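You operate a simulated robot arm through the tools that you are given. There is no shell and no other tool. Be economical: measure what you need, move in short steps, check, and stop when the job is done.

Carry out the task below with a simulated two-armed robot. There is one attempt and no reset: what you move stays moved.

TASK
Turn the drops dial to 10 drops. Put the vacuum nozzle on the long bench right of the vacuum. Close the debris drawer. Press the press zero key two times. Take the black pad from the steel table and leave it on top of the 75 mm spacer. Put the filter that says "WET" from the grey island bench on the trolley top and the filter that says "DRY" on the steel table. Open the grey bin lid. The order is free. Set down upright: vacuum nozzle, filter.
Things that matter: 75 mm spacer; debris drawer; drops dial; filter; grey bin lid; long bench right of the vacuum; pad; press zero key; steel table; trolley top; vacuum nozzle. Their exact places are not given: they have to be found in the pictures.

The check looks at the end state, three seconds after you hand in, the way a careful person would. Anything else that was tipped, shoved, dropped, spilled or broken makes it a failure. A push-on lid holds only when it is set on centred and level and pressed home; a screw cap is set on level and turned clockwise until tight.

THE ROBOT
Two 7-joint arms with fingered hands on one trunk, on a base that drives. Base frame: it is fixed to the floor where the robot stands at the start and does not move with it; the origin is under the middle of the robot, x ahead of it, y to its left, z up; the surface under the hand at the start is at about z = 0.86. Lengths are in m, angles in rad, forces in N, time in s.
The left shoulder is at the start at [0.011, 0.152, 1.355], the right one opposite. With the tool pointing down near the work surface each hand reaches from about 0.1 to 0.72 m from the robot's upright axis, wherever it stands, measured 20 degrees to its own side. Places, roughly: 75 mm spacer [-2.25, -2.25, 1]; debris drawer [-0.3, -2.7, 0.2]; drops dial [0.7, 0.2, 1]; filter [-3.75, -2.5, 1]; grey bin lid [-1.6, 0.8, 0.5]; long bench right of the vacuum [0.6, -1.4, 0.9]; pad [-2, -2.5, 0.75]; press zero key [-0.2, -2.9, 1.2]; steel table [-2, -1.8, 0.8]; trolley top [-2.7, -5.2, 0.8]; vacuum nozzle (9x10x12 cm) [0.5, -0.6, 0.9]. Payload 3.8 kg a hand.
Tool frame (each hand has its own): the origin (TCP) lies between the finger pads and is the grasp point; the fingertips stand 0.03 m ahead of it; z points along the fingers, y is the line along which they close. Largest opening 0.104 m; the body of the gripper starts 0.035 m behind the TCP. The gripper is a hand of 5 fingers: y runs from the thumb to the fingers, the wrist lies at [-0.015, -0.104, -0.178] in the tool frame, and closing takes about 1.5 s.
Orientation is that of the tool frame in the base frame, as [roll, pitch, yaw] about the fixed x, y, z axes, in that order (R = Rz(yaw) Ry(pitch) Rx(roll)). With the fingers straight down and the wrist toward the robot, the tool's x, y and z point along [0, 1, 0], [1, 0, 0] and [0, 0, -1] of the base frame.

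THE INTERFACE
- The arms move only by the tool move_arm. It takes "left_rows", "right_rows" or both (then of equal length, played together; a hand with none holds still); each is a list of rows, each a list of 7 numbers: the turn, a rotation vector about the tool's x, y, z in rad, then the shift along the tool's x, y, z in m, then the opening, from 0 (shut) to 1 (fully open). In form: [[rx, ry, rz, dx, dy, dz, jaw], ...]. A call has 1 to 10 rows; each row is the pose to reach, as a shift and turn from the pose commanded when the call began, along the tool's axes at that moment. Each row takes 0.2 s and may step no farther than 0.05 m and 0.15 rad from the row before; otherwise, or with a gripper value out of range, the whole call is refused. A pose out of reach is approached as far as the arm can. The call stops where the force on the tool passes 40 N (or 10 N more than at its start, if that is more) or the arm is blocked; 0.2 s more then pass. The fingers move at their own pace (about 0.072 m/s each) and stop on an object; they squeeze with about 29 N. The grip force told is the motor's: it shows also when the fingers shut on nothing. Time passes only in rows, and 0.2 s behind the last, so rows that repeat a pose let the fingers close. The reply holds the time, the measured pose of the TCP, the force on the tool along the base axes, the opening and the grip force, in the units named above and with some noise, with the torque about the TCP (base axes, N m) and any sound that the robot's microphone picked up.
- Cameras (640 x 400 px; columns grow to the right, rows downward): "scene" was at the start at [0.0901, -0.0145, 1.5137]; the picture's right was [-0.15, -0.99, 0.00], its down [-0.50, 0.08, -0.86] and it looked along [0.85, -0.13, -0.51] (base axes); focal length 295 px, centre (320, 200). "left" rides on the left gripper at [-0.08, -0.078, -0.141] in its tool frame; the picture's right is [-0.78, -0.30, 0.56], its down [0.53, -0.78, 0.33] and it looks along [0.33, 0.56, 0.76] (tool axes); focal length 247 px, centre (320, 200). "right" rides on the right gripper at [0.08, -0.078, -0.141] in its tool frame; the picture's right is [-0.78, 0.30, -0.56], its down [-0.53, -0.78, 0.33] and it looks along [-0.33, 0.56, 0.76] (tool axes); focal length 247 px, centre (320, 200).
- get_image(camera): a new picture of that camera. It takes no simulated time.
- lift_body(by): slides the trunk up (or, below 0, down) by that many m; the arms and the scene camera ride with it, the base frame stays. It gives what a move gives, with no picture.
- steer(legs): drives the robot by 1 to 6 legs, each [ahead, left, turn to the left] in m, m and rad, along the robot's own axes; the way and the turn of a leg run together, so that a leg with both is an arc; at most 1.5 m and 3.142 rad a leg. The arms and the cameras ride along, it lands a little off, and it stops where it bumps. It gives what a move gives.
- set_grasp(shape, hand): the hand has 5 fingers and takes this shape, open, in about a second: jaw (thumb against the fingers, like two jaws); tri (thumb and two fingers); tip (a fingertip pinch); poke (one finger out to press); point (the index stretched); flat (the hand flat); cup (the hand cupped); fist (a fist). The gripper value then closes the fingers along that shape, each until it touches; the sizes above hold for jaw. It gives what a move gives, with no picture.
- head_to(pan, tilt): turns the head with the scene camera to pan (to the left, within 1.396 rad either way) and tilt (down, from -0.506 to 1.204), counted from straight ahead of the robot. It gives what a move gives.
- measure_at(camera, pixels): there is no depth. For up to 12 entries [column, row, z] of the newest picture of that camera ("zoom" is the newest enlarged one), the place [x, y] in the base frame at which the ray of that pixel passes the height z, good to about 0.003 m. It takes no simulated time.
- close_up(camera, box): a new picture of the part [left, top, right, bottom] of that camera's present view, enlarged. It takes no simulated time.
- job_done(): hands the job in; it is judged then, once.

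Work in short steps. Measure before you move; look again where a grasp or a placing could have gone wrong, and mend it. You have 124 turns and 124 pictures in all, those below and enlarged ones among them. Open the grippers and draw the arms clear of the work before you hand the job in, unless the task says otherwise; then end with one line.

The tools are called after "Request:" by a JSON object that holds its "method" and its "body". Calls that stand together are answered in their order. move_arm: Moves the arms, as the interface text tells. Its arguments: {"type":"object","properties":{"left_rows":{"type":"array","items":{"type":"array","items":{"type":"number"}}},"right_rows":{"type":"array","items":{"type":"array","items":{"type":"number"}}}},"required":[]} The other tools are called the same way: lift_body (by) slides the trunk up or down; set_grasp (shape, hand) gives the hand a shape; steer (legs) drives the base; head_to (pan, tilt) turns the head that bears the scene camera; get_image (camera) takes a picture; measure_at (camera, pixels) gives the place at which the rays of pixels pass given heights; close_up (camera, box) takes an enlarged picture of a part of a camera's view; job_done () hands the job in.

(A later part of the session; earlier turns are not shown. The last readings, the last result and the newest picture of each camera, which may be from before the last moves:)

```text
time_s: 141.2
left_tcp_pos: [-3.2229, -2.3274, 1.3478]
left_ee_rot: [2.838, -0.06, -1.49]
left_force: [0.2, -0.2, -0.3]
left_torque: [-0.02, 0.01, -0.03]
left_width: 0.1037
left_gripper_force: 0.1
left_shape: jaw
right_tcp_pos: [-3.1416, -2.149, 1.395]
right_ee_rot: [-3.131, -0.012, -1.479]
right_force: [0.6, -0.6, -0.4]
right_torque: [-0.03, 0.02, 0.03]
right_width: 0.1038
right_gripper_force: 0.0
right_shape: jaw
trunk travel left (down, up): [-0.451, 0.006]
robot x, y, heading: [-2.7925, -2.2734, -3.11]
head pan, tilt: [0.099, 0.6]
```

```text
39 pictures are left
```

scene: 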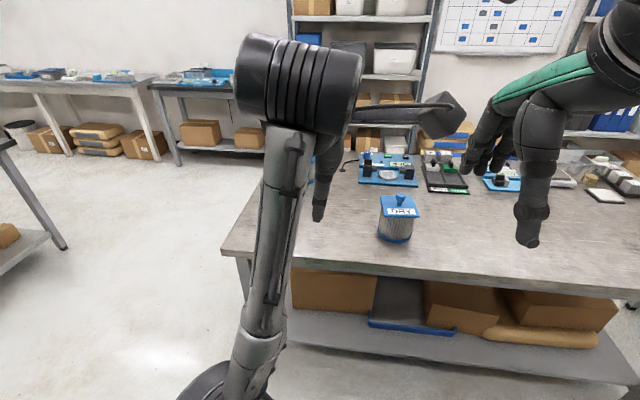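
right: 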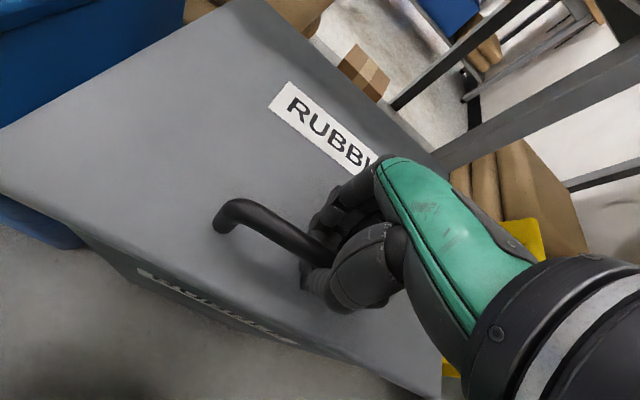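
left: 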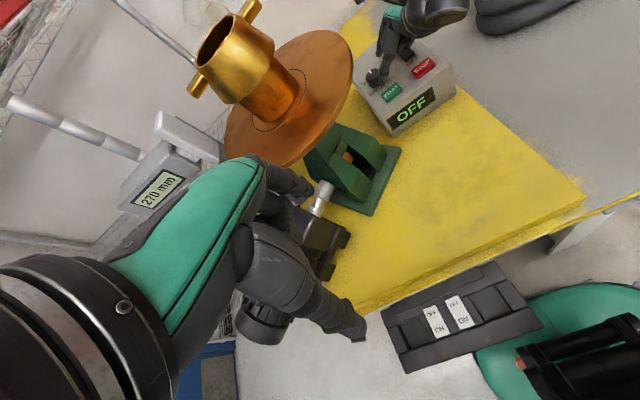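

The DRY filter is at (397,218). The left arm blocks the view of the others; I move it left.

Request:
{"method": "move_arm", "body": {"left_rows": [[0.04, 0, 0, 0.04, 0, 0, 1], [0.1, 0, 0, 0.08, 0, 0, 1], [0.16, 0, 0, 0.12, 0, 0, 1], [0.22, 0, 0, 0.16, 0, 0, 1], [0.3, 0, 0, 0.2, 0, 0, 1], [0.3, 0, 0, 0.24, -0.02, 0, 1]]}}

Request:
{"method": "get_image", "body": {"camera": "scene"}}

```text
time_s: 142.6
left_tcp_pos: [-3.2527, -2.5795, 1.3148]
left_ee_rot: [3.138, -0.06, -1.492]
left_force: [0.4, -0.3, -0.1]
left_torque: [0.02, 0.01, 0.0]
left_width: 0.1036
left_gripper_force: 0.0
left_shape: jaw
left hand out of reach, approached as far as the arm can: row 2, 3, 4, 5, 6
right_tcp_pos: [-3.1422, -2.1493, 1.3946]
right_ee_rot: [-3.131, -0.01, -1.479]
right_force: [0.3, 0.0, -0.1]
right_torque: [0.0, -0.04, 0.01]
right_width: 0.1038
right_gripper_force: 0.1
right_shape: jaw
trunk travel left (down, up): [-0.451, 0.006]
robot x, y, heading: [-2.7933, -2.2759, -3.112]
head pan, tilt: [0.099, 0.6]
```

```text
38 pictures are left
```

scene: 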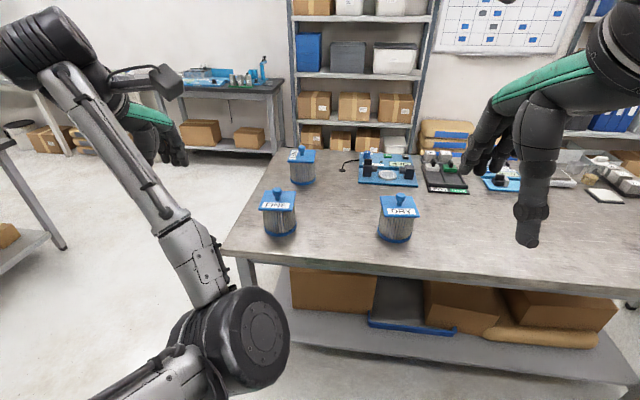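

Request:
{"method": "close_up", "body": {"camera": "scene", "box": [250, 140, 430, 250]}}

Request:
{"method": "measure_at", "body": {"camera": "scene", "pixels": [[394, 242, 0.85], [396, 208, 0.98], [398, 198, 1.01], [281, 234, 0.85], [279, 205, 0.97], [303, 184, 0.85], [303, 155, 0.98], [225, 250, 0.85], [240, 255, 0.8]]}}

```text
3.56 times, centred on (340, 195) of scene
```

zoom: 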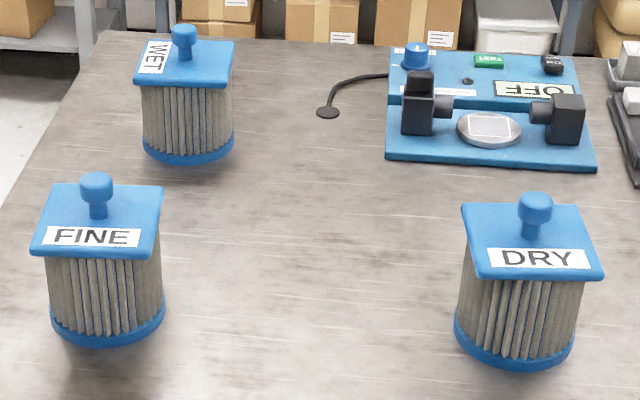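

```text
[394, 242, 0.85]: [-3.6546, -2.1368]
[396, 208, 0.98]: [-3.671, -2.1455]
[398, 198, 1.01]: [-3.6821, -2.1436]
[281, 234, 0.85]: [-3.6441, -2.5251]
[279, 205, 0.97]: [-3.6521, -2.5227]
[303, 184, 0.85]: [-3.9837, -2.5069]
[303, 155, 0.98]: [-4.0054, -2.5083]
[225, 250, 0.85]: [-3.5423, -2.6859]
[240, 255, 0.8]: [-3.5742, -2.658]
```

Labels: FINE (near left), WET (far left, at −4.0,−2.51), DRY (near right, −3.675,−2.14). I drive closer for DRY and look with the right camera.

Request:
{"method": "steer", "body": {"legs": [[0.32, 0, -0.03]]}}

Request:
{"method": "get_image", "body": {"camera": "right"}}

Request:
{"method": "get_image", "body": {"camera": "scene"}}

```text
time_s: 144.7
left_tcp_pos: [-3.5733, -2.5681, 1.3161]
left_ee_rot: [3.134, -0.059, -1.525]
left_force: [0.8, -0.1, 0.1]
left_torque: [0.03, 0.03, -0.01]
left_width: 0.1039
left_gripper_force: 0.0
left_shape: jaw
right_tcp_pos: [-3.4467, -2.1409, 1.3944]
right_ee_rot: [-3.136, -0.011, -1.516]
right_force: [0.6, 0.4, -1.1]
right_torque: [0.0, 0.0, 0.01]
right_width: 0.1038
right_gripper_force: 0.1
right_shape: jaw
trunk travel left (down, up): [-0.451, 0.006]
robot x, y, heading: [-3.1094, -2.2756, 3.135]
head pan, tilt: [0.099, 0.6]
```

```text
36 pictures are left
```

right: 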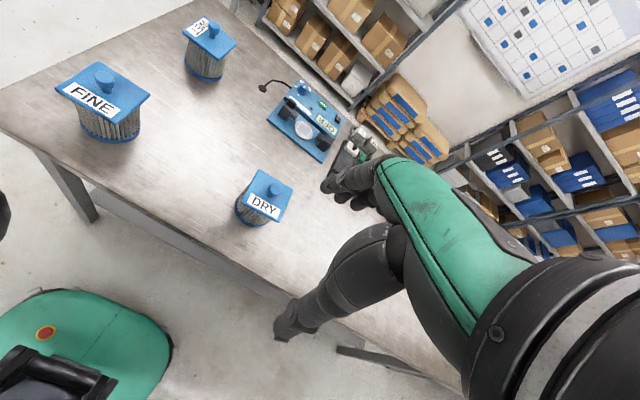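

```text
35 pictures are left
```

scene: 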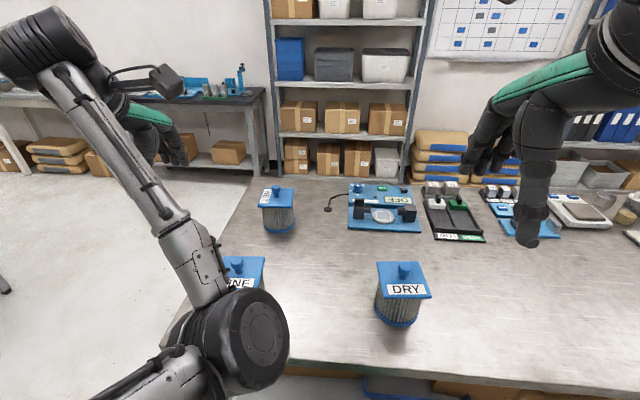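

I triangulate the DRY knob (scene (404,266), right (277,189)) and the WET knob.

Request:
{"method": "measure_at", "body": {"camera": "scene", "pixels": [[404, 266, 0.96], [404, 266, 1.0], [404, 266, 1.04], [279, 190, 0.98], [279, 190, 1.02]]}}

Request:
{"method": "measure_at", "body": {"camera": "right", "pixels": [[277, 190, 0.96], [277, 190, 1.0], [277, 190, 1.04], [213, 30, 0.98], [213, 30, 1.02], [258, 226, 0.85]]}}

```text
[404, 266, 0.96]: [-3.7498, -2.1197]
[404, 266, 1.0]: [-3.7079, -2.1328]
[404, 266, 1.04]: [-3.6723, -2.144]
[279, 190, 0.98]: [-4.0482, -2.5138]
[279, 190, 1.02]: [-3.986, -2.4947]
```

```text
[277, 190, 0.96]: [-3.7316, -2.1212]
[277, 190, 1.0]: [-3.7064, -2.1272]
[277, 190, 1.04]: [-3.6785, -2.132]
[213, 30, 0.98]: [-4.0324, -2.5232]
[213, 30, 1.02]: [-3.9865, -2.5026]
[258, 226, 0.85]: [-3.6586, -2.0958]
```

DRY knob ≈(−3.70, −2.131, 1.01). I move the right hand above it.

Request:
{"method": "move_arm", "body": {"right_rows": [[0, 0, 0, -0.003, 0.03, 0.03, 1], [0, 0, 0, -0.006, 0.06, 0.06, 1], [0, 0, 0, -0.009, 0.09, 0.09, 1], [0, 0, 0, -0.012, 0.12, 0.12, 1], [0, 0, 0, -0.015, 0.15, 0.15, 1], [0, 0, 0, -0.018, 0.18, 0.185, 1], [0, 0, 0, -0.021, 0.21, 0.22, 1], [0, 0, 0, -0.024, 0.24, 0.255, 1], [0, 0, 0, -0.024, 0.252, 0.3, 1]]}}

Request:
{"method": "get_image", "body": {"camera": "right"}}

```text
time_s: 146.7
left_tcp_pos: [-3.5765, -2.5692, 1.3157]
left_ee_rot: [3.138, -0.062, -1.524]
left_force: [0.1, 0.7, 0.0]
left_torque: [0.02, 0.01, 0.0]
left_width: 0.104
left_gripper_force: 0.1
left_shape: jaw
right_tcp_pos: [-3.6963, -2.1344, 1.0904]
right_ee_rot: [-3.133, -0.011, -1.516]
right_force: [-0.6, 0.3, -1.1]
right_torque: [0.01, 0.01, 0.0]
right_width: 0.1041
right_gripper_force: 0.0
right_shape: jaw
trunk travel left (down, up): [-0.451, 0.006]
robot x, y, heading: [-3.1068, -2.2774, 3.136]
head pan, tilt: [0.099, 0.6]
```

```text
34 pictures are left
```

right: 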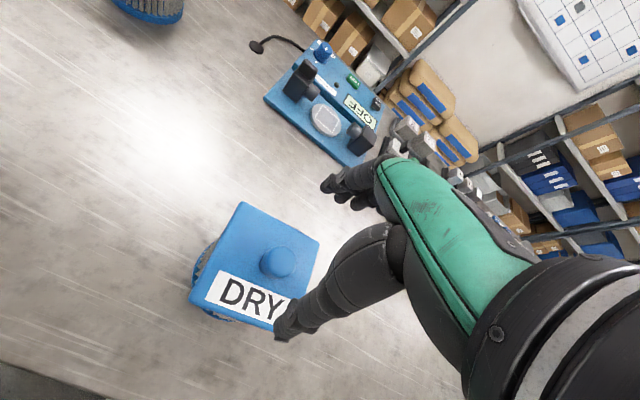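

Request:
{"method": "measure_at", "body": {"camera": "right", "pixels": [[279, 258, 0.98], [279, 258, 1.0], [279, 258, 1.02], [256, 262, 0.97], [275, 252, 0.96]]}}

```text
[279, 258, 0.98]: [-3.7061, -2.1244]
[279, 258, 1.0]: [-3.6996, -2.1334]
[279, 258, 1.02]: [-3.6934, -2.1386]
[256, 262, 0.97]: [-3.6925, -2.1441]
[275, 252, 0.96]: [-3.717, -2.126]
```

Aligned within 3 mm. I descend to z≈1.006, grip, and lift 5 cm.

Request:
{"method": "move_arm", "body": {"right_rows": [[0, 0, 0, 0, 0.002, 0.04, 1], [0, 0, 0, 0, 0.002, 0.07, 1], [0, 0, 0, 0, 0.002, 0.084, 1], [0, 0, 0, 0, 0.002, 0.084, 0.5], [0, 0, 0, 0, 0.002, 0.084, 0.1], [0, 0, 0, 0, 0.002, 0.084, 0], [0, 0, 0, 0, 0.002, 0.084, 0], [0, 0, 0, 0, 0.002, 0.084, 0], [0, 0, 0, 0, 0.002, 0.054, 0], [0, 0, 0, 0, 0.002, 0.024, 0]]}}

Request:
{"method": "get_image", "body": {"camera": "scene"}}

```text
time_s: 148.9
left_tcp_pos: [-3.5754, -2.5687, 1.3155]
left_ee_rot: [3.136, -0.058, -1.526]
left_force: [-0.3, -0.3, 0.7]
left_torque: [0.04, 0.0, 0.02]
left_width: 0.1037
left_gripper_force: 0.0
left_shape: jaw
right_tcp_pos: [-3.7002, -2.1367, 1.068]
right_ee_rot: [-3.131, -0.01, -1.514]
right_force: [-0.1, 0.2, -3.3]
right_torque: [0.0, 0.05, 0.02]
right_width: 0.0131
right_gripper_force: 29.1
right_shape: jaw
trunk travel left (down, up): [-0.451, 0.006]
robot x, y, heading: [-3.1048, -2.2772, 3.138]
head pan, tilt: [0.099, 0.6]
```

```text
33 pictures are left
```

scene: 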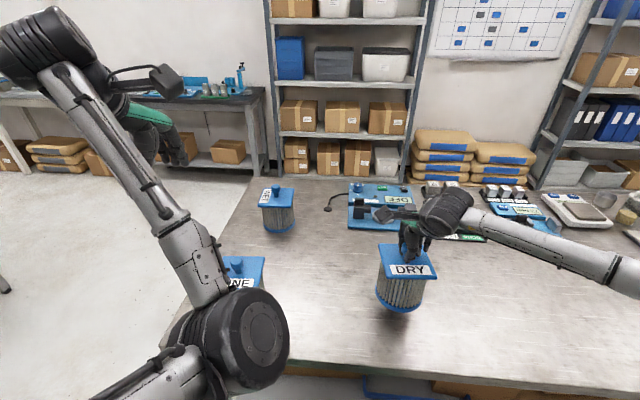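

DRY is held. I lift, retract, back up and turn around to face the steel table.

Request:
{"method": "move_arm", "body": {"right_rows": [[0, 0, 0, 0, 0, -0.045, 0], [0, 0, 0, 0, 0, -0.09, 0], [0, 0, 0, 0, -0.03, -0.12, 0], [0, 0, 0, 0, -0.06, -0.15, 0], [0, 0, 0, 0, -0.1, -0.17, 0], [0, 0, 0, 0, -0.14, -0.18, 0], [0, 0, 0, 0, -0.17, -0.18, 0]]}}

Request:
{"method": "steer", "body": {"legs": [[-0.2, 0, 0], [0, 0, 1.57], [0, 0, 1.57]]}}

Request:
{"method": "head_to", "body": {"pan": -0.05, "tilt": 0.75}}

Request:
{"method": "get_image", "body": {"camera": "scene"}}

```text
time_s: 150.5
left_tcp_pos: [-3.5755, -2.5678, 1.3156]
left_ee_rot: [3.137, -0.06, -1.525]
left_force: [0.5, -0.7, 0.2]
left_torque: [0.03, 0.01, 0.0]
left_width: 0.104
left_gripper_force: 0.0
left_shape: jaw
right_tcp_pos: [-3.5306, -2.1231, 1.2511]
right_ee_rot: [-3.131, -0.011, -1.515]
right_force: [-0.3, -0.2, -3.3]
right_torque: [-0.01, 0.01, 0.0]
right_width: 0.0133
right_gripper_force: 29.1
right_shape: jaw
trunk travel left (down, up): [-0.451, 0.006]
robot x, y, heading: [-3.1043, -2.2767, 3.137]
head pan, tilt: [0.099, 0.6]
```

```text
time_s: 159.9
left_tcp_pos: [-2.4577, -1.9526, 1.3153]
left_ee_rot: [3.136, -0.06, 1.693]
left_force: [0.3, 0.0, 0.3]
left_torque: [-0.02, 0.01, 0.0]
left_width: 0.1039
left_gripper_force: 0.1
left_shape: jaw
right_tcp_pos: [-2.4672, -2.3995, 1.2512]
right_ee_rot: [-3.132, -0.009, 1.703]
right_force: [0.5, -0.2, -3.3]
right_torque: [0.0, -0.03, 0.02]
right_width: 0.0127
right_gripper_force: 28.6
right_shape: jaw
trunk travel left (down, up): [-0.451, 0.006]
robot x, y, heading: [-2.9058, -2.2771, 0.074]
head pan, tilt: [0.099, 0.6]
```

```text
time_s: 160.6
left_tcp_pos: [-2.4572, -1.9535, 1.3154]
left_ee_rot: [3.137, -0.061, 1.694]
left_force: [-0.1, 0.8, 0.4]
left_torque: [0.0, -0.01, 0.01]
left_width: 0.1038
left_gripper_force: 0.1
left_shape: jaw
right_tcp_pos: [-2.4687, -2.3994, 1.2502]
right_ee_rot: [-3.13, -0.011, 1.705]
right_force: [0.5, 0.7, -3.5]
right_torque: [-0.02, 0.03, 0.0]
right_width: 0.0125
right_gripper_force: 29.1
right_shape: jaw
trunk travel left (down, up): [-0.451, 0.006]
robot x, y, heading: [-2.9038, -2.2768, 0.074]
head pan, tilt: [-0.051, 0.75]
```

```text
32 pictures are left
```

scene: 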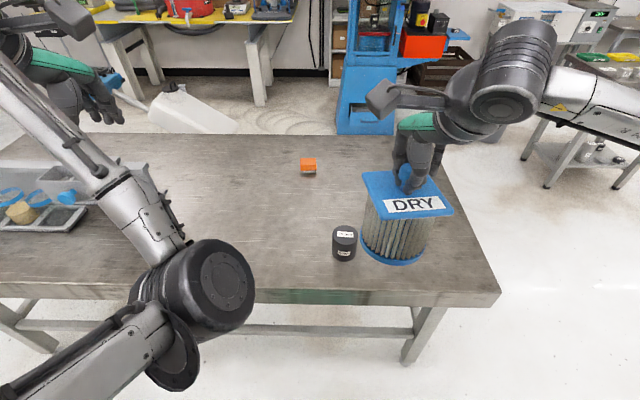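

The spacer is at (345,243); the table left of it is free around (240,200). I shift left so the right hand gets over the free spot.

Request:
{"method": "steer", "body": {"legs": [[0.06, 0.3, -0.074]]}}

Request:
{"method": "get_image", "body": {"camera": "scene"}}

```text
time_s: 162.7
left_tcp_pos: [-2.3834, -1.683, 1.3164]
left_ee_rot: [3.137, -0.062, 1.61]
left_force: [-0.8, 0.2, 0.0]
left_torque: [0.01, 0.0, -0.02]
left_width: 0.1041
left_gripper_force: 0.0
left_shape: jaw
right_tcp_pos: [-2.4284, -2.1289, 1.251]
right_ee_rot: [-3.131, -0.014, 1.619]
right_force: [-0.7, -0.8, -3.5]
right_torque: [0.0, -0.01, 0.01]
right_width: 0.013
right_gripper_force: 29.3
right_shape: jaw
trunk travel left (down, up): [-0.451, 0.006]
robot x, y, heading: [-2.8531, -1.9673, -0.014]
head pan, tilt: [-0.051, 0.75]
```

```text
31 pictures are left
```

scene: 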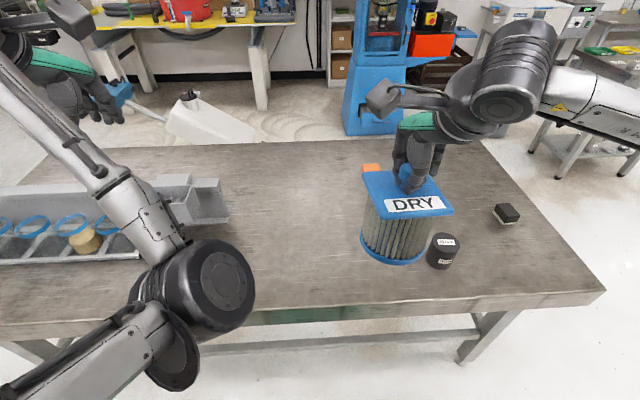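

Now I measure spacer, pad, tray and the free spot on the table.

Request:
{"method": "measure_at", "body": {"camera": "scene", "pixels": [[440, 268, 0.8], [443, 240, 0.88], [443, 240, 0.85], [507, 222, 0.8], [507, 212, 0.83], [230, 215, 0.8], [320, 225, 0.8], [420, 305, 0.8], [605, 290, 0.8], [370, 170, 0.8]]}}

Request:
{"method": "close_up", "body": {"camera": "scene", "box": [410, 180, 550, 290]}}

```text
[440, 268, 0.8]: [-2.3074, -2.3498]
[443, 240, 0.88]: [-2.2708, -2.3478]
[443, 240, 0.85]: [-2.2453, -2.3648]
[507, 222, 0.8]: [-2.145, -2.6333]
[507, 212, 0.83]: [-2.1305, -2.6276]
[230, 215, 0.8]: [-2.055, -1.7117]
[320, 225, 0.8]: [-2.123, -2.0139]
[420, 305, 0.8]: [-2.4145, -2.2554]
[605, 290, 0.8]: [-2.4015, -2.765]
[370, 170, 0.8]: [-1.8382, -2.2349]
```

```text
3.64 times, centred on (480, 235) of scene
```

zoom: 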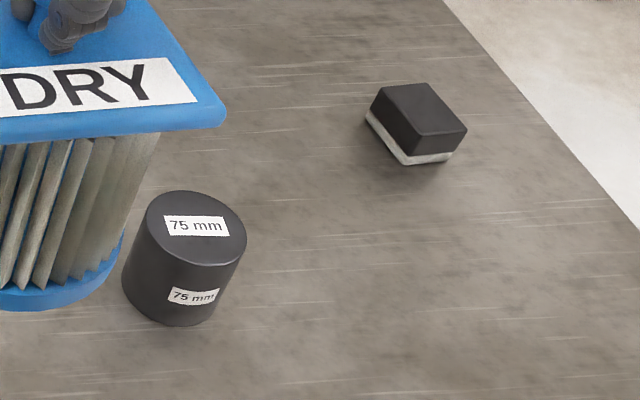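

I move DRY over (−2.20, −2.04) and lower most of the way.

Request:
{"method": "move_arm", "body": {"right_rows": [[0, 0, 0, 0.014, 0.04, 0, 0], [0, 0, 0, 0.028, 0.08, 0, 0], [0, 0, 0, 0.042, 0.12, 0.01, 0], [0, 0, 0, 0.056, 0.16, 0.03, 0], [0, 0, 0, 0.068, 0.2, 0.05, 0], [0, 0, 0, 0.079, 0.232, 0.08, 0], [0, 0, 0, 0.079, 0.232, 0.125, 0], [0, 0, 0, 0.079, 0.232, 0.17, 0], [0, 0, 0, 0.079, 0.232, 0.21, 0], [0, 0, 0, 0.079, 0.232, 0.24, 0]]}}

Request:
{"method": "move_arm", "body": {"right_rows": [[0, 0, 0, 0, 0, 0.01, 0], [0, 0, 0, 0, 0, 0.02, 0], [0, 0, 0, 0, 0, 0.03, 0], [0, 0, 0, 0, 0, 0.036, 0]]}}

Request:
{"method": "get_image", "body": {"camera": "scene"}}

```text
time_s: 164.9
left_tcp_pos: [-2.3818, -1.68, 1.3152]
left_ee_rot: [3.137, -0.058, 1.611]
left_force: [0.5, -0.3, -0.4]
left_torque: [0.0, -0.03, -0.01]
left_width: 0.1037
left_gripper_force: 0.1
left_shape: jaw
right_tcp_pos: [-2.2013, -2.0332, 1.007]
right_ee_rot: [-3.131, -0.01, 1.622]
right_force: [-0.8, 0.4, -4.0]
right_torque: [0.03, -0.03, 0.02]
right_width: 0.0124
right_gripper_force: 29.0
right_shape: jaw
trunk travel left (down, up): [-0.451, 0.006]
robot x, y, heading: [-2.8543, -1.9683, -0.009]
head pan, tilt: [-0.051, 0.75]
```

```text
time_s: 165.9
left_tcp_pos: [-2.3855, -1.6824, 1.3164]
left_ee_rot: [3.136, -0.062, 1.612]
left_force: [0.0, 0.5, 0.9]
left_torque: [-0.02, 0.02, 0.03]
left_width: 0.104
left_gripper_force: 0.0
left_shape: jaw
right_tcp_pos: [-2.1995, -2.028, 0.9869]
right_ee_rot: [3.13, -0.021, 1.623]
right_force: [-6.6, 1.4, 19.8]
right_torque: [-0.11, 0.11, -0.04]
right_width: 0.0141
right_gripper_force: 29.6
right_shape: jaw
trunk travel left (down, up): [-0.451, 0.006]
robot x, y, heading: [-2.8544, -1.9701, -0.013]
head pan, tilt: [-0.051, 0.75]
stopped in row 4 (right hand): the force on the tool passed its limit at 45 N (the readings are from after the stop); the commanded pose is now the measured one
```

```text
29 pictures are left
```

scene: 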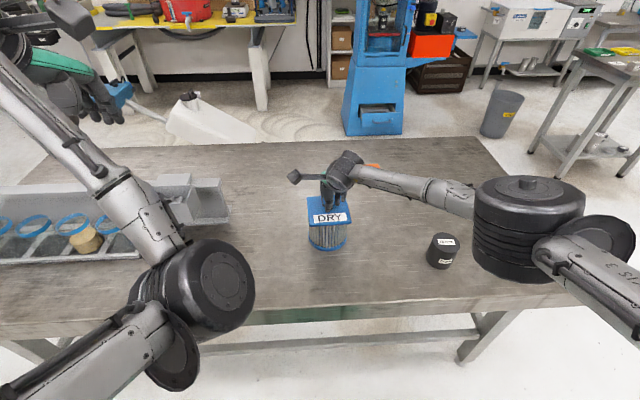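

DRY is down on the table (contact). I release, lift, and check; the black pad is next.

Request:
{"method": "move_arm", "body": {"right_rows": [[0, 0, 0, 0, 0, -0.003, 0], [0, 0, 0, 0, 0, -0.003, 0.4], [0, 0, 0, 0, 0, -0.003, 0.8], [0, 0, 0, 0, 0, -0.003, 0.8], [0, 0, 0, 0, 0, -0.04, 0.8], [0, 0, 0, 0, 0, -0.085, 0.8], [0, 0, 0, 0, 0, -0.13, 0.8], [0, 0, 0, 0, -0.03, -0.16, 0.8], [0, 0, 0, 0, -0.07, -0.18, 0.8]]}}

Request:
{"method": "steer", "body": {"legs": [[0, -0.45, 0]]}}

Request:
{"method": "get_image", "body": {"camera": "scene"}}

Request:
{"method": "get_image", "body": {"camera": "right"}}

```text
time_s: 167.9
left_tcp_pos: [-2.3856, -1.6814, 1.3166]
left_ee_rot: [3.134, -0.061, 1.611]
left_force: [0.0, -0.5, 0.1]
left_torque: [0.02, -0.02, -0.03]
left_width: 0.104
left_gripper_force: 0.1
left_shape: jaw
right_tcp_pos: [-2.2733, -2.0367, 1.1655]
right_ee_rot: [3.134, -0.017, 1.622]
right_force: [-0.3, -0.6, 0.6]
right_torque: [0.01, -0.01, -0.02]
right_width: 0.083
right_gripper_force: 0.0
right_shape: jaw
trunk travel left (down, up): [-0.451, 0.006]
robot x, y, heading: [-2.8544, -1.969, -0.004]
head pan, tilt: [-0.051, 0.75]
```

```text
time_s: 170.7
left_tcp_pos: [-2.3867, -2.1417, 1.3145]
left_ee_rot: [3.135, -0.06, 1.606]
left_force: [0.3, -0.5, -0.1]
left_torque: [-0.02, 0.01, 0.0]
left_width: 0.1041
left_gripper_force: 0.1
left_shape: jaw
right_tcp_pos: [-2.2774, -2.4964, 1.1624]
right_ee_rot: [3.138, -0.015, 1.618]
right_force: [-0.5, -0.6, 0.4]
right_torque: [0.02, 0.0, -0.01]
right_width: 0.0829
right_gripper_force: 0.1
right_shape: jaw
trunk travel left (down, up): [-0.451, 0.006]
robot x, y, heading: [-2.862, -2.4258, -0.013]
head pan, tilt: [-0.051, 0.75]
```

```text
28 pictures are left
```

scene: 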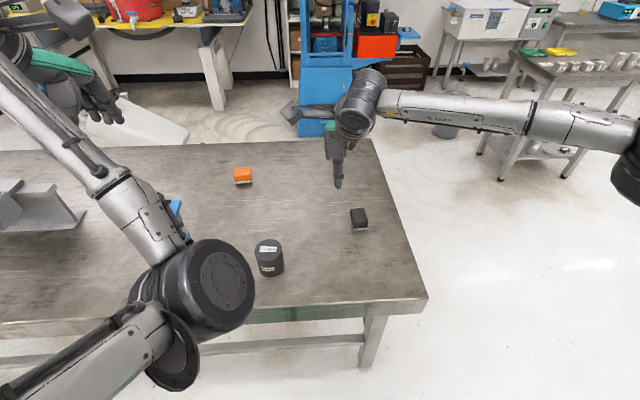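

```text
27 pictures are left
```

right: 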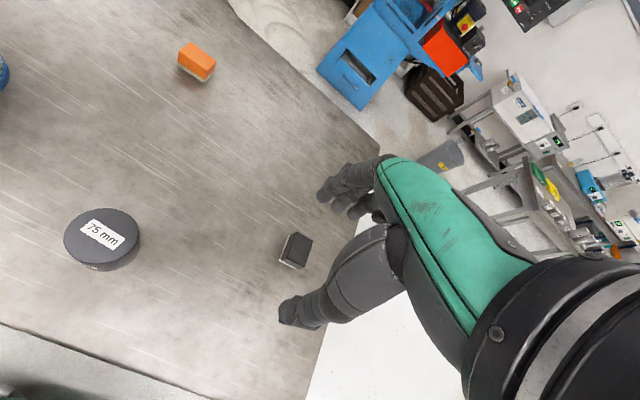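

I triangulate pad and spacer with both cameras.

Request:
{"method": "measure_at", "body": {"camera": "right", "pixels": [[299, 247, 0.83], [299, 247, 0.86], [299, 247, 0.89], [102, 236, 0.87], [102, 236, 0.9], [102, 236, 0.93], [312, 238, 0.86], [292, 233, 0.86], [283, 256, 0.86], [303, 264, 0.86]]}}

Request:
{"method": "measure_at", "body": {"camera": "scene", "pixels": [[359, 214, 0.83], [359, 214, 0.86], [359, 214, 0.89], [268, 247, 0.87], [268, 247, 0.9], [268, 247, 0.93]]}}

Request:
{"method": "close_up", "body": {"camera": "right", "box": [240, 200, 360, 290]}}

```text
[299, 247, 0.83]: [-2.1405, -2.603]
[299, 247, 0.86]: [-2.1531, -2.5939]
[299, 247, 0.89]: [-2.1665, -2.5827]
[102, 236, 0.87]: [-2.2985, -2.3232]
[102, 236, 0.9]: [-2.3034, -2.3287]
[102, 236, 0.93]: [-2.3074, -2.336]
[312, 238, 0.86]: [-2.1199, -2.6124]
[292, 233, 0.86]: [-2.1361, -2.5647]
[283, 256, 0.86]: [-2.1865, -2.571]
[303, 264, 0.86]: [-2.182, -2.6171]
```

```text
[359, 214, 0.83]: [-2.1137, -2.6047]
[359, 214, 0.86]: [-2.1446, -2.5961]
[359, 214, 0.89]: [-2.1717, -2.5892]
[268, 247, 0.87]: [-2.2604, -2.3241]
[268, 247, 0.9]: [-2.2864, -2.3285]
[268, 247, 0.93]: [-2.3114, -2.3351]
```

```text
4.44 times, centred on (300, 245) of right
```

zoom: 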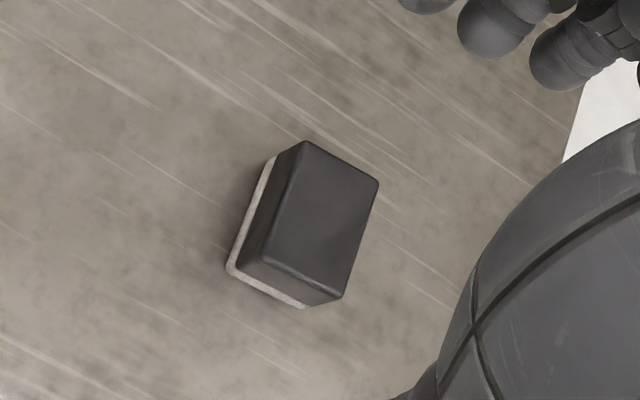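

Pad top ≈(−2.160, −2.591, 0.875), spacer top ≈(−2.305, −2.333, 0.92), table ≈0.845. I go above the pad and verify.

Request:
{"method": "move_arm", "body": {"right_rows": [[0, 0, 0, -0.025, 0.028, 0.0, 1], [0, 0, 0, -0.05, 0.056, 0.01, 1], [0, 0, 0, -0.075, 0.085, 0.02, 1], [0, 0, 0, -0.1, 0.113, 0.04, 1], [0, 0, 0, -0.1, 0.113, 0.085, 1], [0, 0, 0, -0.1, 0.113, 0.13, 1], [0, 0, 0, -0.1, 0.113, 0.18, 1]]}}

Request:
{"method": "get_image", "body": {"camera": "right"}}

```text
time_s: 172.3
left_tcp_pos: [-2.3878, -2.1424, 1.3152]
left_ee_rot: [3.139, -0.06, 1.607]
left_force: [-0.3, 1.8, -0.5]
left_torque: [-0.01, 0.01, 0.01]
left_width: 0.1037
left_gripper_force: 0.1
left_shape: jaw
right_tcp_pos: [-2.1641, -2.5916, 0.989]
right_ee_rot: [3.136, -0.016, 1.619]
right_force: [0.5, 0.5, 0.4]
right_torque: [-0.03, 0.03, 0.04]
right_width: 0.1038
right_gripper_force: 0.1
right_shape: jaw
right hand out of reach, approached as far as the arm can: row 7
trunk travel left (down, up): [-0.451, 0.006]
robot x, y, heading: [-2.8615, -2.4252, -0.016]
head pan, tilt: [-0.051, 0.75]
```

```text
25 pictures are left
```

right: 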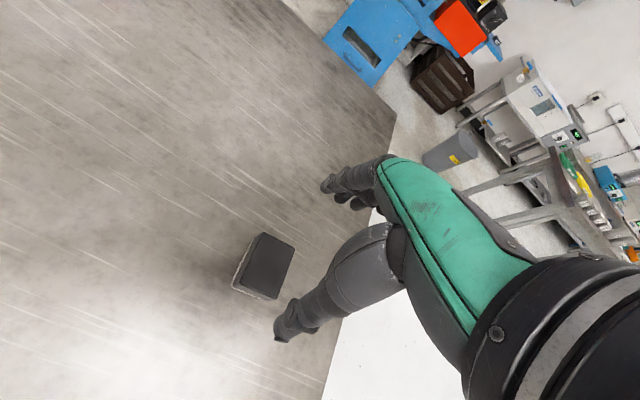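

The arm is near its limit, so I drive 6 cm forward and lower the trunk 6 cm, then re-measure the pad.

Request:
{"method": "steer", "body": {"legs": [[0.06, 0, 0.014]]}}

Request:
{"method": "lift_body", "body": {"by": -0.06}}

Request:
{"method": "get_image", "body": {"camera": "right"}}

```text
time_s: 173.2
left_tcp_pos: [-2.3448, -2.1379, 1.3191]
left_ee_rot: [3.127, -0.06, 1.62]
left_force: [-1.4, 0.1, 0.6]
left_torque: [-0.02, -0.03, 0.03]
left_width: 0.104
left_gripper_force: 0.0
left_shape: jaw
right_tcp_pos: [-2.1119, -2.5823, 0.9956]
right_ee_rot: [3.127, -0.017, 1.633]
right_force: [-0.5, 0.6, 0.8]
right_torque: [-0.01, -0.05, 0.01]
right_width: 0.1039
right_gripper_force: 0.0
right_shape: jaw
trunk travel left (down, up): [-0.451, 0.006]
robot x, y, heading: [-2.8015, -2.43, 0.008]
head pan, tilt: [-0.051, 0.75]
```

```text
time_s: 174.2
left_tcp_pos: [-2.3305, -2.1376, 1.2526]
left_ee_rot: [3.14, -0.063, 1.624]
left_force: [0.2, 0.4, 0.0]
left_torque: [0.01, 0.01, 0.0]
left_width: 0.1041
left_gripper_force: 0.1
left_shape: jaw
right_tcp_pos: [-2.103, -2.5818, 0.9271]
right_ee_rot: [3.138, -0.018, 1.632]
right_force: [0.5, -0.3, -0.1]
right_torque: [0.04, 0.03, -0.01]
right_width: 0.104
right_gripper_force: 0.1
right_shape: jaw
trunk travel left (down, up): [-0.391, 0.066]
robot x, y, heading: [-2.8036, -2.4302, 0.004]
head pan, tilt: [-0.051, 0.75]
```

```text
24 pictures are left
```

right: 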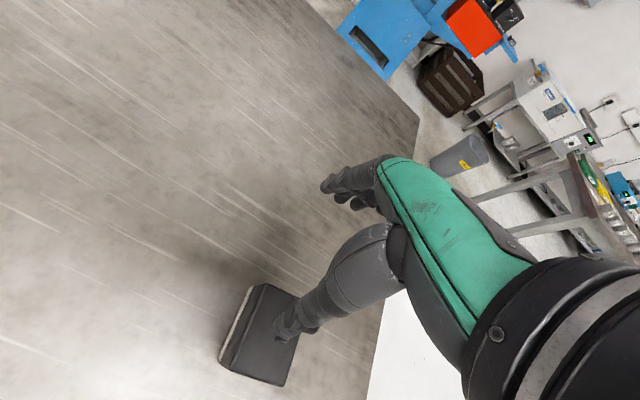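

Request:
{"method": "measure_at", "body": {"camera": "right", "pixels": [[266, 335, 0.87], [266, 335, 0.88], [264, 285, 0.875], [298, 297, 0.875], [285, 385, 0.875], [236, 368, 0.875]]}}

```text
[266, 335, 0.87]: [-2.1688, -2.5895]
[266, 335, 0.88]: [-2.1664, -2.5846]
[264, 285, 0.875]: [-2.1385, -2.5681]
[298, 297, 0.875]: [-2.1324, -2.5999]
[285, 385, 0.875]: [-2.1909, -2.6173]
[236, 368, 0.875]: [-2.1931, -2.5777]
```

Pad centre (−2.164, −2.591), long axis ≈13°. I align over it and descend to z≈0.882, then grip.

Request:
{"method": "move_arm", "body": {"right_rows": [[0, 0, -0.09, -0.003, -0.03, -0.01, 1], [0, 0, -0.17, -0.005, -0.0614, -0.01, 1], [0, 0, -0.17, -0.005, -0.0614, -0.01, 1], [0, 0, -0.17, -0.005, -0.0614, 0.02, 1], [0, 0, -0.17, -0.005, -0.0614, 0.044, 1], [0, 0, -0.17, -0.005, -0.0614, 0.044, 0.6], [0, 0, -0.17, -0.005, -0.0614, 0.044, 0.2], [0, 0, -0.17, -0.005, -0.0614, 0.044, 0.2], [0, 0, -0.17, -0.005, -0.0614, 0.044, 0.2]]}}

Request:
{"method": "move_arm", "body": {"right_rows": [[0, 0, 0, 0, 0, -0.04, 0.2], [0, 0, 0, 0, 0, -0.08, 0.2], [0, 0, 0, 0, 0, -0.12, 0.2]]}}

Request:
{"method": "get_image", "body": {"camera": "right"}}

```text
time_s: 176.2
left_tcp_pos: [-2.3332, -2.1362, 1.2535]
left_ee_rot: [3.138, -0.063, 1.623]
left_force: [-0.6, 0.3, 0.9]
left_torque: [0.01, 0.0, 0.03]
left_width: 0.1038
left_gripper_force: 0.1
left_shape: jaw
right_tcp_pos: [-2.1673, -2.5897, 0.8834]
right_ee_rot: [3.135, -0.017, 1.803]
right_force: [0.2, 0.0, -0.1]
right_torque: [0.01, 0.01, 0.0]
right_width: 0.0542
right_gripper_force: 28.3
right_shape: jaw
trunk travel left (down, up): [-0.391, 0.066]
robot x, y, heading: [-2.7995, -2.4295, 0.007]
head pan, tilt: [-0.051, 0.75]
```

```text
time_s: 177.1
left_tcp_pos: [-2.3326, -2.1369, 1.2537]
left_ee_rot: [3.136, -0.063, 1.623]
left_force: [-0.2, 0.7, -0.1]
left_torque: [-0.01, -0.01, -0.01]
left_width: 0.1039
left_gripper_force: 0.1
left_shape: jaw
right_tcp_pos: [-2.167, -2.5953, 1.0079]
right_ee_rot: [3.134, -0.017, 1.804]
right_force: [0.0, 0.2, -0.2]
right_torque: [0.0, -0.03, 0.01]
right_width: 0.0542
right_gripper_force: 28.9
right_shape: jaw
trunk travel left (down, up): [-0.391, 0.066]
robot x, y, heading: [-2.8022, -2.4311, 0.004]
head pan, tilt: [-0.051, 0.75]
```

```text
23 pictures are left
```

right: 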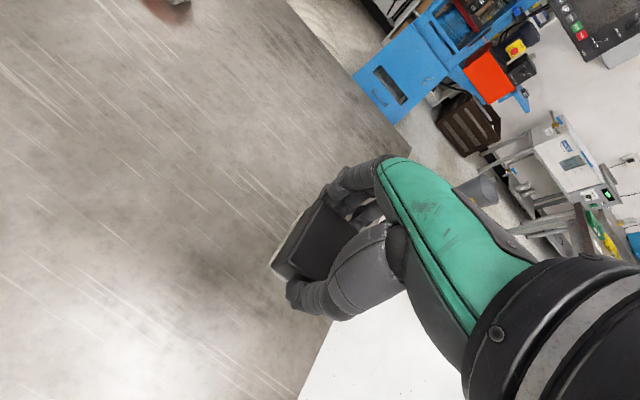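

The pad is held. I shift the robot left/back so the right hand comes over the spacer comfortably.

Request:
{"method": "steer", "body": {"legs": [[-0.06, 0.22, 0]]}}

Request:
{"method": "get_image", "body": {"camera": "right"}}

Request:
{"method": "get_image", "body": {"camera": "scene"}}

```text
time_s: 178.8
left_tcp_pos: [-2.388, -1.9238, 1.2542]
left_ee_rot: [3.138, -0.064, 1.619]
left_force: [-0.1, -0.1, 0.1]
left_torque: [0.03, 0.01, 0.01]
left_width: 0.1037
left_gripper_force: 0.1
left_shape: jaw
right_tcp_pos: [-2.2248, -2.3822, 1.0066]
right_ee_rot: [3.134, -0.018, 1.798]
right_force: [0.1, 0.0, -0.2]
right_torque: [0.04, -0.01, 0.03]
right_width: 0.0545
right_gripper_force: 29.3
right_shape: jaw
trunk travel left (down, up): [-0.391, 0.066]
robot x, y, heading: [-2.8626, -2.2151, -0.004]
head pan, tilt: [-0.051, 0.75]
```

```text
22 pictures are left
```

right: 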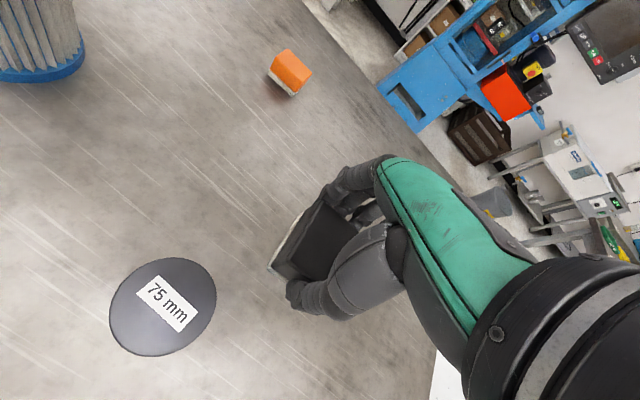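

```text
21 pictures are left
```

scene: 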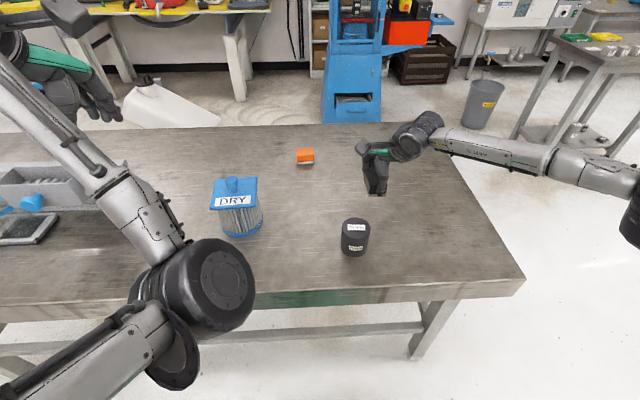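

Request:
{"method": "measure_at", "body": {"camera": "right", "pixels": [[162, 304, 0.9], [162, 304, 0.92], [162, 304, 0.94]]}}

Request:
{"method": "measure_at", "body": {"camera": "scene", "pixels": [[355.5, 225, 0.9], [355.5, 225, 0.92], [355.5, 225, 0.94]]}}

```text
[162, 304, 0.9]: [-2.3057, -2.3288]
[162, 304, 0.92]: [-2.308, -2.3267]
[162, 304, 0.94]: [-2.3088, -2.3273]
```

```text
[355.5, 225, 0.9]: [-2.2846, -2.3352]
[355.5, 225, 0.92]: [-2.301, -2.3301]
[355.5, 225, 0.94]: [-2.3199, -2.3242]
```

Spacer top (−2.307, −2.328, ≈0.922). I carry the pad over it and lower to z≈0.965, then gently to contact.

Request:
{"method": "move_arm", "body": {"right_rows": [[0, 0, 0, 0.024, -0.023, 0, 0.2], [0, 0, 0, 0.048, -0.045, 0, 0.2], [0, 0, 0, 0.071, -0.0676, 0, 0.2], [0, 0, 0, 0.071, -0.0676, 0.02, 0.2], [0, 0, 0, 0.071, -0.0676, 0.035, 0.2], [0, 0, 0, 0.071, -0.0676, 0.043, 0.2], [0, 0, 0, 0.071, -0.0676, 0.048, 0.2]]}}

Request:
{"method": "get_image", "body": {"camera": "right"}}

```text
time_s: 180.4
left_tcp_pos: [-2.3874, -1.9226, 1.2541]
left_ee_rot: [3.138, -0.062, 1.619]
left_force: [0.5, 0.1, 0.6]
left_torque: [0.02, -0.04, 0.02]
left_width: 0.1042
left_gripper_force: 0.0
left_shape: jaw
right_tcp_pos: [-2.3061, -2.3251, 0.9602]
right_ee_rot: [3.134, -0.016, 1.798]
right_force: [-0.3, -0.4, -1.1]
right_torque: [-0.02, 0.01, 0.02]
right_width: 0.054
right_gripper_force: 29.0
right_shape: jaw
trunk travel left (down, up): [-0.391, 0.066]
robot x, y, heading: [-2.8585, -2.2094, -0.003]
head pan, tilt: [-0.051, 0.75]
```

```text
20 pictures are left
```

right: 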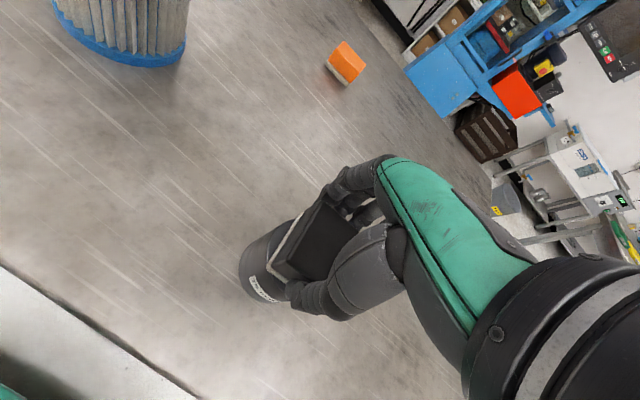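

Centred over the spacer. I lower the last millimetres, release and rise.

Request:
{"method": "move_arm", "body": {"right_rows": [[0, 0, 0, 0, 0, 0.002, 0.2], [0, 0, 0, 0, 0, 0.003, 0.2], [0, 0, 0, 0, 0, 0.003, 0.5], [0, 0, 0, 0, 0, 0.003, 0.8], [0, 0, 0, 0, 0, 0.003, 0.9], [0, 0, 0, 0, 0, -0.03, 0.9], [0, 0, 0, 0, 0, -0.07, 0.9], [0, 0, 0, 0, -0.0, -0.115, 0.9], [0, 0, 0, 0, -0.04, -0.14, 0.9], [0, 0, 0, 0, -0.08, -0.16, 0.9]]}}

Request:
{"method": "close_up", "body": {"camera": "scene", "box": [180, 130, 460, 290]}}

```text
time_s: 182.6
left_tcp_pos: [-2.3923, -1.9235, 1.2546]
left_ee_rot: [3.135, -0.061, 1.618]
left_force: [0.3, 0.1, -0.1]
left_torque: [-0.02, -0.01, 0.02]
left_width: 0.1041
left_gripper_force: 0.0
left_shape: jaw
right_tcp_pos: [-2.391, -2.3473, 1.1183]
right_ee_rot: [3.132, -0.015, 1.799]
right_force: [0.2, -0.2, -0.3]
right_torque: [0.0, -0.04, 0.01]
right_width: 0.0935
right_gripper_force: 0.2
right_shape: jaw
trunk travel left (down, up): [-0.391, 0.066]
robot x, y, heading: [-2.8603, -2.2119, -0.001]
head pan, tilt: [-0.051, 0.75]
```

```text
2.29 times, centred on (320, 210) of scene
```

zoom: 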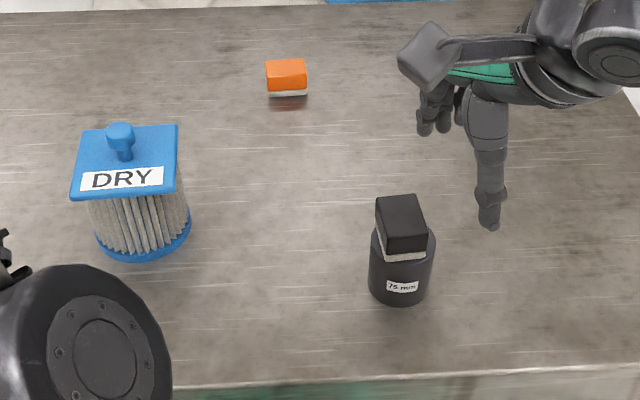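

The pad sits on the spacer and DRY stands upright. Next is WET: I drive round to the island's south end, facing +y.

Request:
{"method": "lift_body", "body": {"by": 0.06}}

Request:
{"method": "steer", "body": {"legs": [[-0.03, -1.1, 0], [0, 0, 1.57], [0, 0.95, 0]]}}

Request:
{"method": "head_to", "body": {"pan": 0.1, "tilt": 0.6}}

Request:
{"method": "get_image", "body": {"camera": "scene"}}

Request:
{"method": "get_image", "body": {"camera": "left"}}

```text
time_s: 183.6
left_tcp_pos: [-2.3892, -1.9215, 1.314]
left_ee_rot: [3.138, -0.063, 1.617]
left_force: [-0.3, 0.7, 0.2]
left_torque: [-0.01, 0.02, 0.01]
left_width: 0.1037
left_gripper_force: 0.1
left_shape: jaw
right_tcp_pos: [-2.3839, -2.3456, 1.1793]
right_ee_rot: [3.135, -0.016, 1.798]
right_force: [0.1, 0.3, 0.2]
right_torque: [-0.01, -0.03, -0.02]
right_width: 0.0938
right_gripper_force: 0.1
right_shape: jaw
trunk travel left (down, up): [-0.451, 0.006]
robot x, y, heading: [-2.8591, -2.2097, -0.008]
head pan, tilt: [-0.051, 0.75]
```

```text
time_s: 197.8
left_tcp_pos: [-4.1724, -2.8881, 1.3128]
left_ee_rot: [3.137, -0.062, -3.056]
left_force: [-0.6, -0.1, -0.6]
left_torque: [0.02, -0.02, -0.02]
left_width: 0.1039
left_gripper_force: 0.1
left_shape: jaw
right_tcp_pos: [-3.7482, -2.867, 1.1796]
right_ee_rot: [3.135, -0.017, -2.876]
right_force: [0.2, 0.4, -0.1]
right_torque: [0.0, 0.0, 0.0]
right_width: 0.0936
right_gripper_force: 0.1
right_shape: jaw
trunk travel left (down, up): [-0.451, 0.006]
robot x, y, heading: [-3.8627, -3.347, 1.609]
head pan, tilt: [-0.051, 0.75]
```

```text
time_s: 198.4
left_tcp_pos: [-4.1735, -2.8882, 1.315]
left_ee_rot: [3.137, -0.063, -3.054]
left_force: [0.4, -0.6, -0.3]
left_torque: [0.01, -0.02, 0.0]
left_width: 0.1039
left_gripper_force: 0.2
left_shape: jaw
right_tcp_pos: [-3.75, -2.8673, 1.1792]
right_ee_rot: [3.134, -0.016, -2.879]
right_force: [0.6, -1.0, -0.2]
right_torque: [0.01, -0.01, -0.01]
right_width: 0.0937
right_gripper_force: 0.0
right_shape: jaw
trunk travel left (down, up): [-0.451, 0.006]
robot x, y, heading: [-3.863, -3.3457, 1.607]
head pan, tilt: [0.099, 0.6]
```

```text
18 pictures are left
```

scene: 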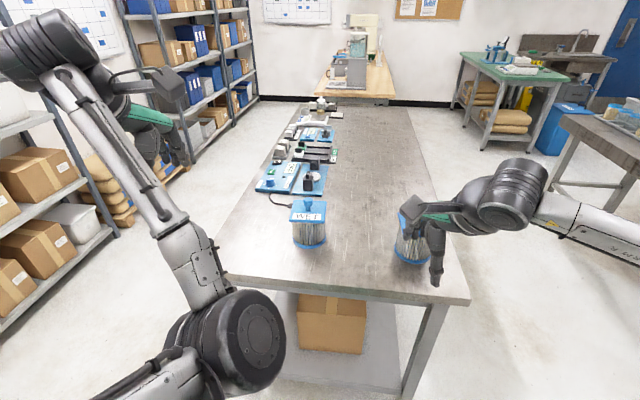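

```text
17 pictures are left
```

left: 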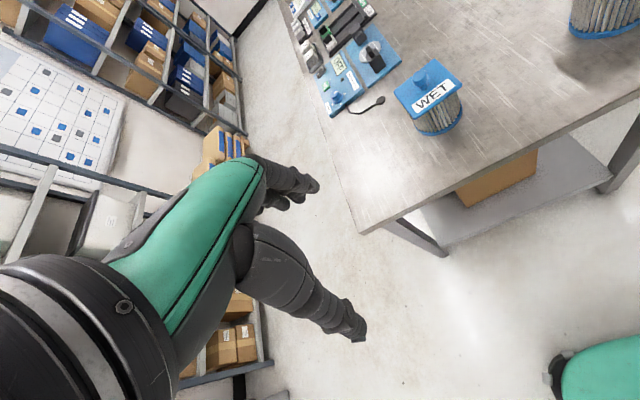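

I triangulate the WET knob from these views.

Request:
{"method": "measure_at", "body": {"camera": "left", "pixels": [[421, 76, 0.98], [421, 76, 1.01], [421, 76, 1.04], [360, 232, 0.86]]}}

Request:
{"method": "measure_at", "body": {"camera": "scene", "pixels": [[308, 205, 0.98], [308, 205, 1.01], [308, 205, 1.04], [460, 300, 0.85], [222, 278, 0.85]]}}

Request:
{"method": "steer", "body": {"legs": [[0.2, 0, -0.036]]}}

```text
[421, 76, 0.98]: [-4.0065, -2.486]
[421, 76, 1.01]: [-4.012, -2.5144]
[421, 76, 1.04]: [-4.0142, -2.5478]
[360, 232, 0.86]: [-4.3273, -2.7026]
```

```text
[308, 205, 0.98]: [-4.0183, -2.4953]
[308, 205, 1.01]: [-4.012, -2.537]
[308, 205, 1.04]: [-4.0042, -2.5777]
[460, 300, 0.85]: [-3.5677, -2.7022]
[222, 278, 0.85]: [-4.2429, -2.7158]
```

```text
time_s: 200.0
left_tcp_pos: [-4.1631, -2.6849, 1.3153]
left_ee_rot: [3.133, -0.062, -3.088]
left_force: [1.0, 0.3, 0.4]
left_torque: [0.0, -0.01, 0.0]
left_width: 0.1038
left_gripper_force: 0.0
left_shape: jaw
right_tcp_pos: [-3.738, -2.6764, 1.1806]
right_ee_rot: [3.132, -0.014, -2.907]
right_force: [0.5, 0.3, 0.3]
right_torque: [0.02, -0.02, -0.02]
right_width: 0.0935
right_gripper_force: 0.0
right_shape: jaw
trunk travel left (down, up): [-0.451, 0.006]
robot x, y, heading: [-3.8694, -3.1469, 1.583]
head pan, tilt: [0.099, 0.6]
```

WET knob ≈(−4.011, −2.512, 1.005). I bring the left hand above it and level it.

Request:
{"method": "move_arm", "body": {"left_rows": [[0, -0.008, 0, -0.022, 0.021, 0.02, 1], [0, -0.016, 0, -0.044, 0.041, 0.04, 1], [0, -0.024, 0, -0.066, 0.062, 0.06, 1], [0, -0.032, 0, -0.088, 0.083, 0.09, 1], [0, -0.04, 0, -0.11, 0.103, 0.12, 1], [0, -0.048, 0, -0.132, 0.124, 0.15, 1], [0, -0.056, 0, -0.154, 0.145, 0.18, 1], [0, -0.062, 0, -0.175, 0.165, 0.2156, 1]]}}

Request:
{"method": "get_image", "body": {"camera": "left"}}

```text
time_s: 201.8
left_tcp_pos: [-4.0122, -2.5071, 1.0886]
left_ee_rot: [3.136, 0.001, -3.088]
left_force: [0.0, -0.1, -0.2]
left_torque: [-0.05, -0.02, 0.0]
left_width: 0.104
left_gripper_force: 0.1
left_shape: jaw
right_tcp_pos: [-3.7386, -2.6716, 1.179]
right_ee_rot: [3.136, -0.014, -2.906]
right_force: [0.1, -0.1, -0.2]
right_torque: [-0.04, -0.03, -0.02]
right_width: 0.093
right_gripper_force: 0.1
right_shape: jaw
trunk travel left (down, up): [-0.451, 0.006]
robot x, y, heading: [-3.8682, -3.1461, 1.574]
head pan, tilt: [0.099, 0.6]
```

```text
16 pictures are left
```

left: 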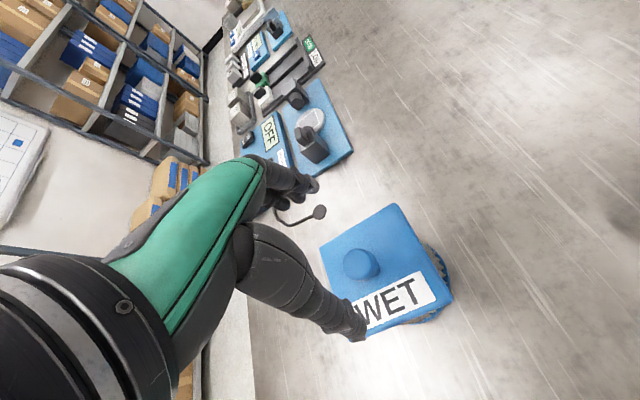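

Request:
{"method": "measure_at", "body": {"camera": "left", "pixels": [[361, 262, 1.0], [361, 262, 1.01]]}}

Request:
{"method": "move_arm", "body": {"left_rows": [[0, 0, 0, 0, -0.002, 0.04, 1], [0, 0, 0, 0, -0.003, 0.07, 1], [0, 0, 0, 0, -0.003, 0.083, 1], [0, 0, 0, 0, -0.003, 0.083, 0.5], [0, 0, 0, 0, -0.003, 0.083, 0.1], [0, 0, 0, 0, -0.003, 0.083, 0], [0, 0, 0, 0, -0.003, 0.083, 0], [0, 0, 0, 0, -0.003, 0.083, 0], [0, 0, 0, 0, -0.003, 0.05, 0], [0, 0, 0, 0, -0.003, 0.01, 0]]}}

Request:
{"method": "get_image", "body": {"camera": "left"}}

```text
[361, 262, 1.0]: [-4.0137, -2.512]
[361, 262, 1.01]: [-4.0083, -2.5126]
```

```text
time_s: 204.0
left_tcp_pos: [-4.0121, -2.5086, 1.0781]
left_ee_rot: [3.138, 0.0, -3.086]
left_force: [0.6, 0.4, -2.9]
left_torque: [0.03, -0.04, -0.02]
left_width: 0.0128
left_gripper_force: 28.6
left_shape: jaw
right_tcp_pos: [-3.7379, -2.6729, 1.1794]
right_ee_rot: [3.136, -0.015, -2.908]
right_force: [0.1, 0.0, -0.4]
right_torque: [0.01, -0.02, 0.0]
right_width: 0.0935
right_gripper_force: 0.0
right_shape: jaw
trunk travel left (down, up): [-0.451, 0.006]
robot x, y, heading: [-3.8715, -3.148, 1.577]
head pan, tilt: [0.099, 0.6]
```

```text
15 pictures are left
```

left: 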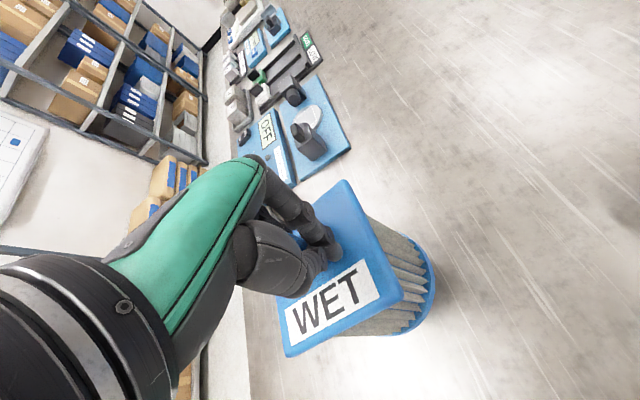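

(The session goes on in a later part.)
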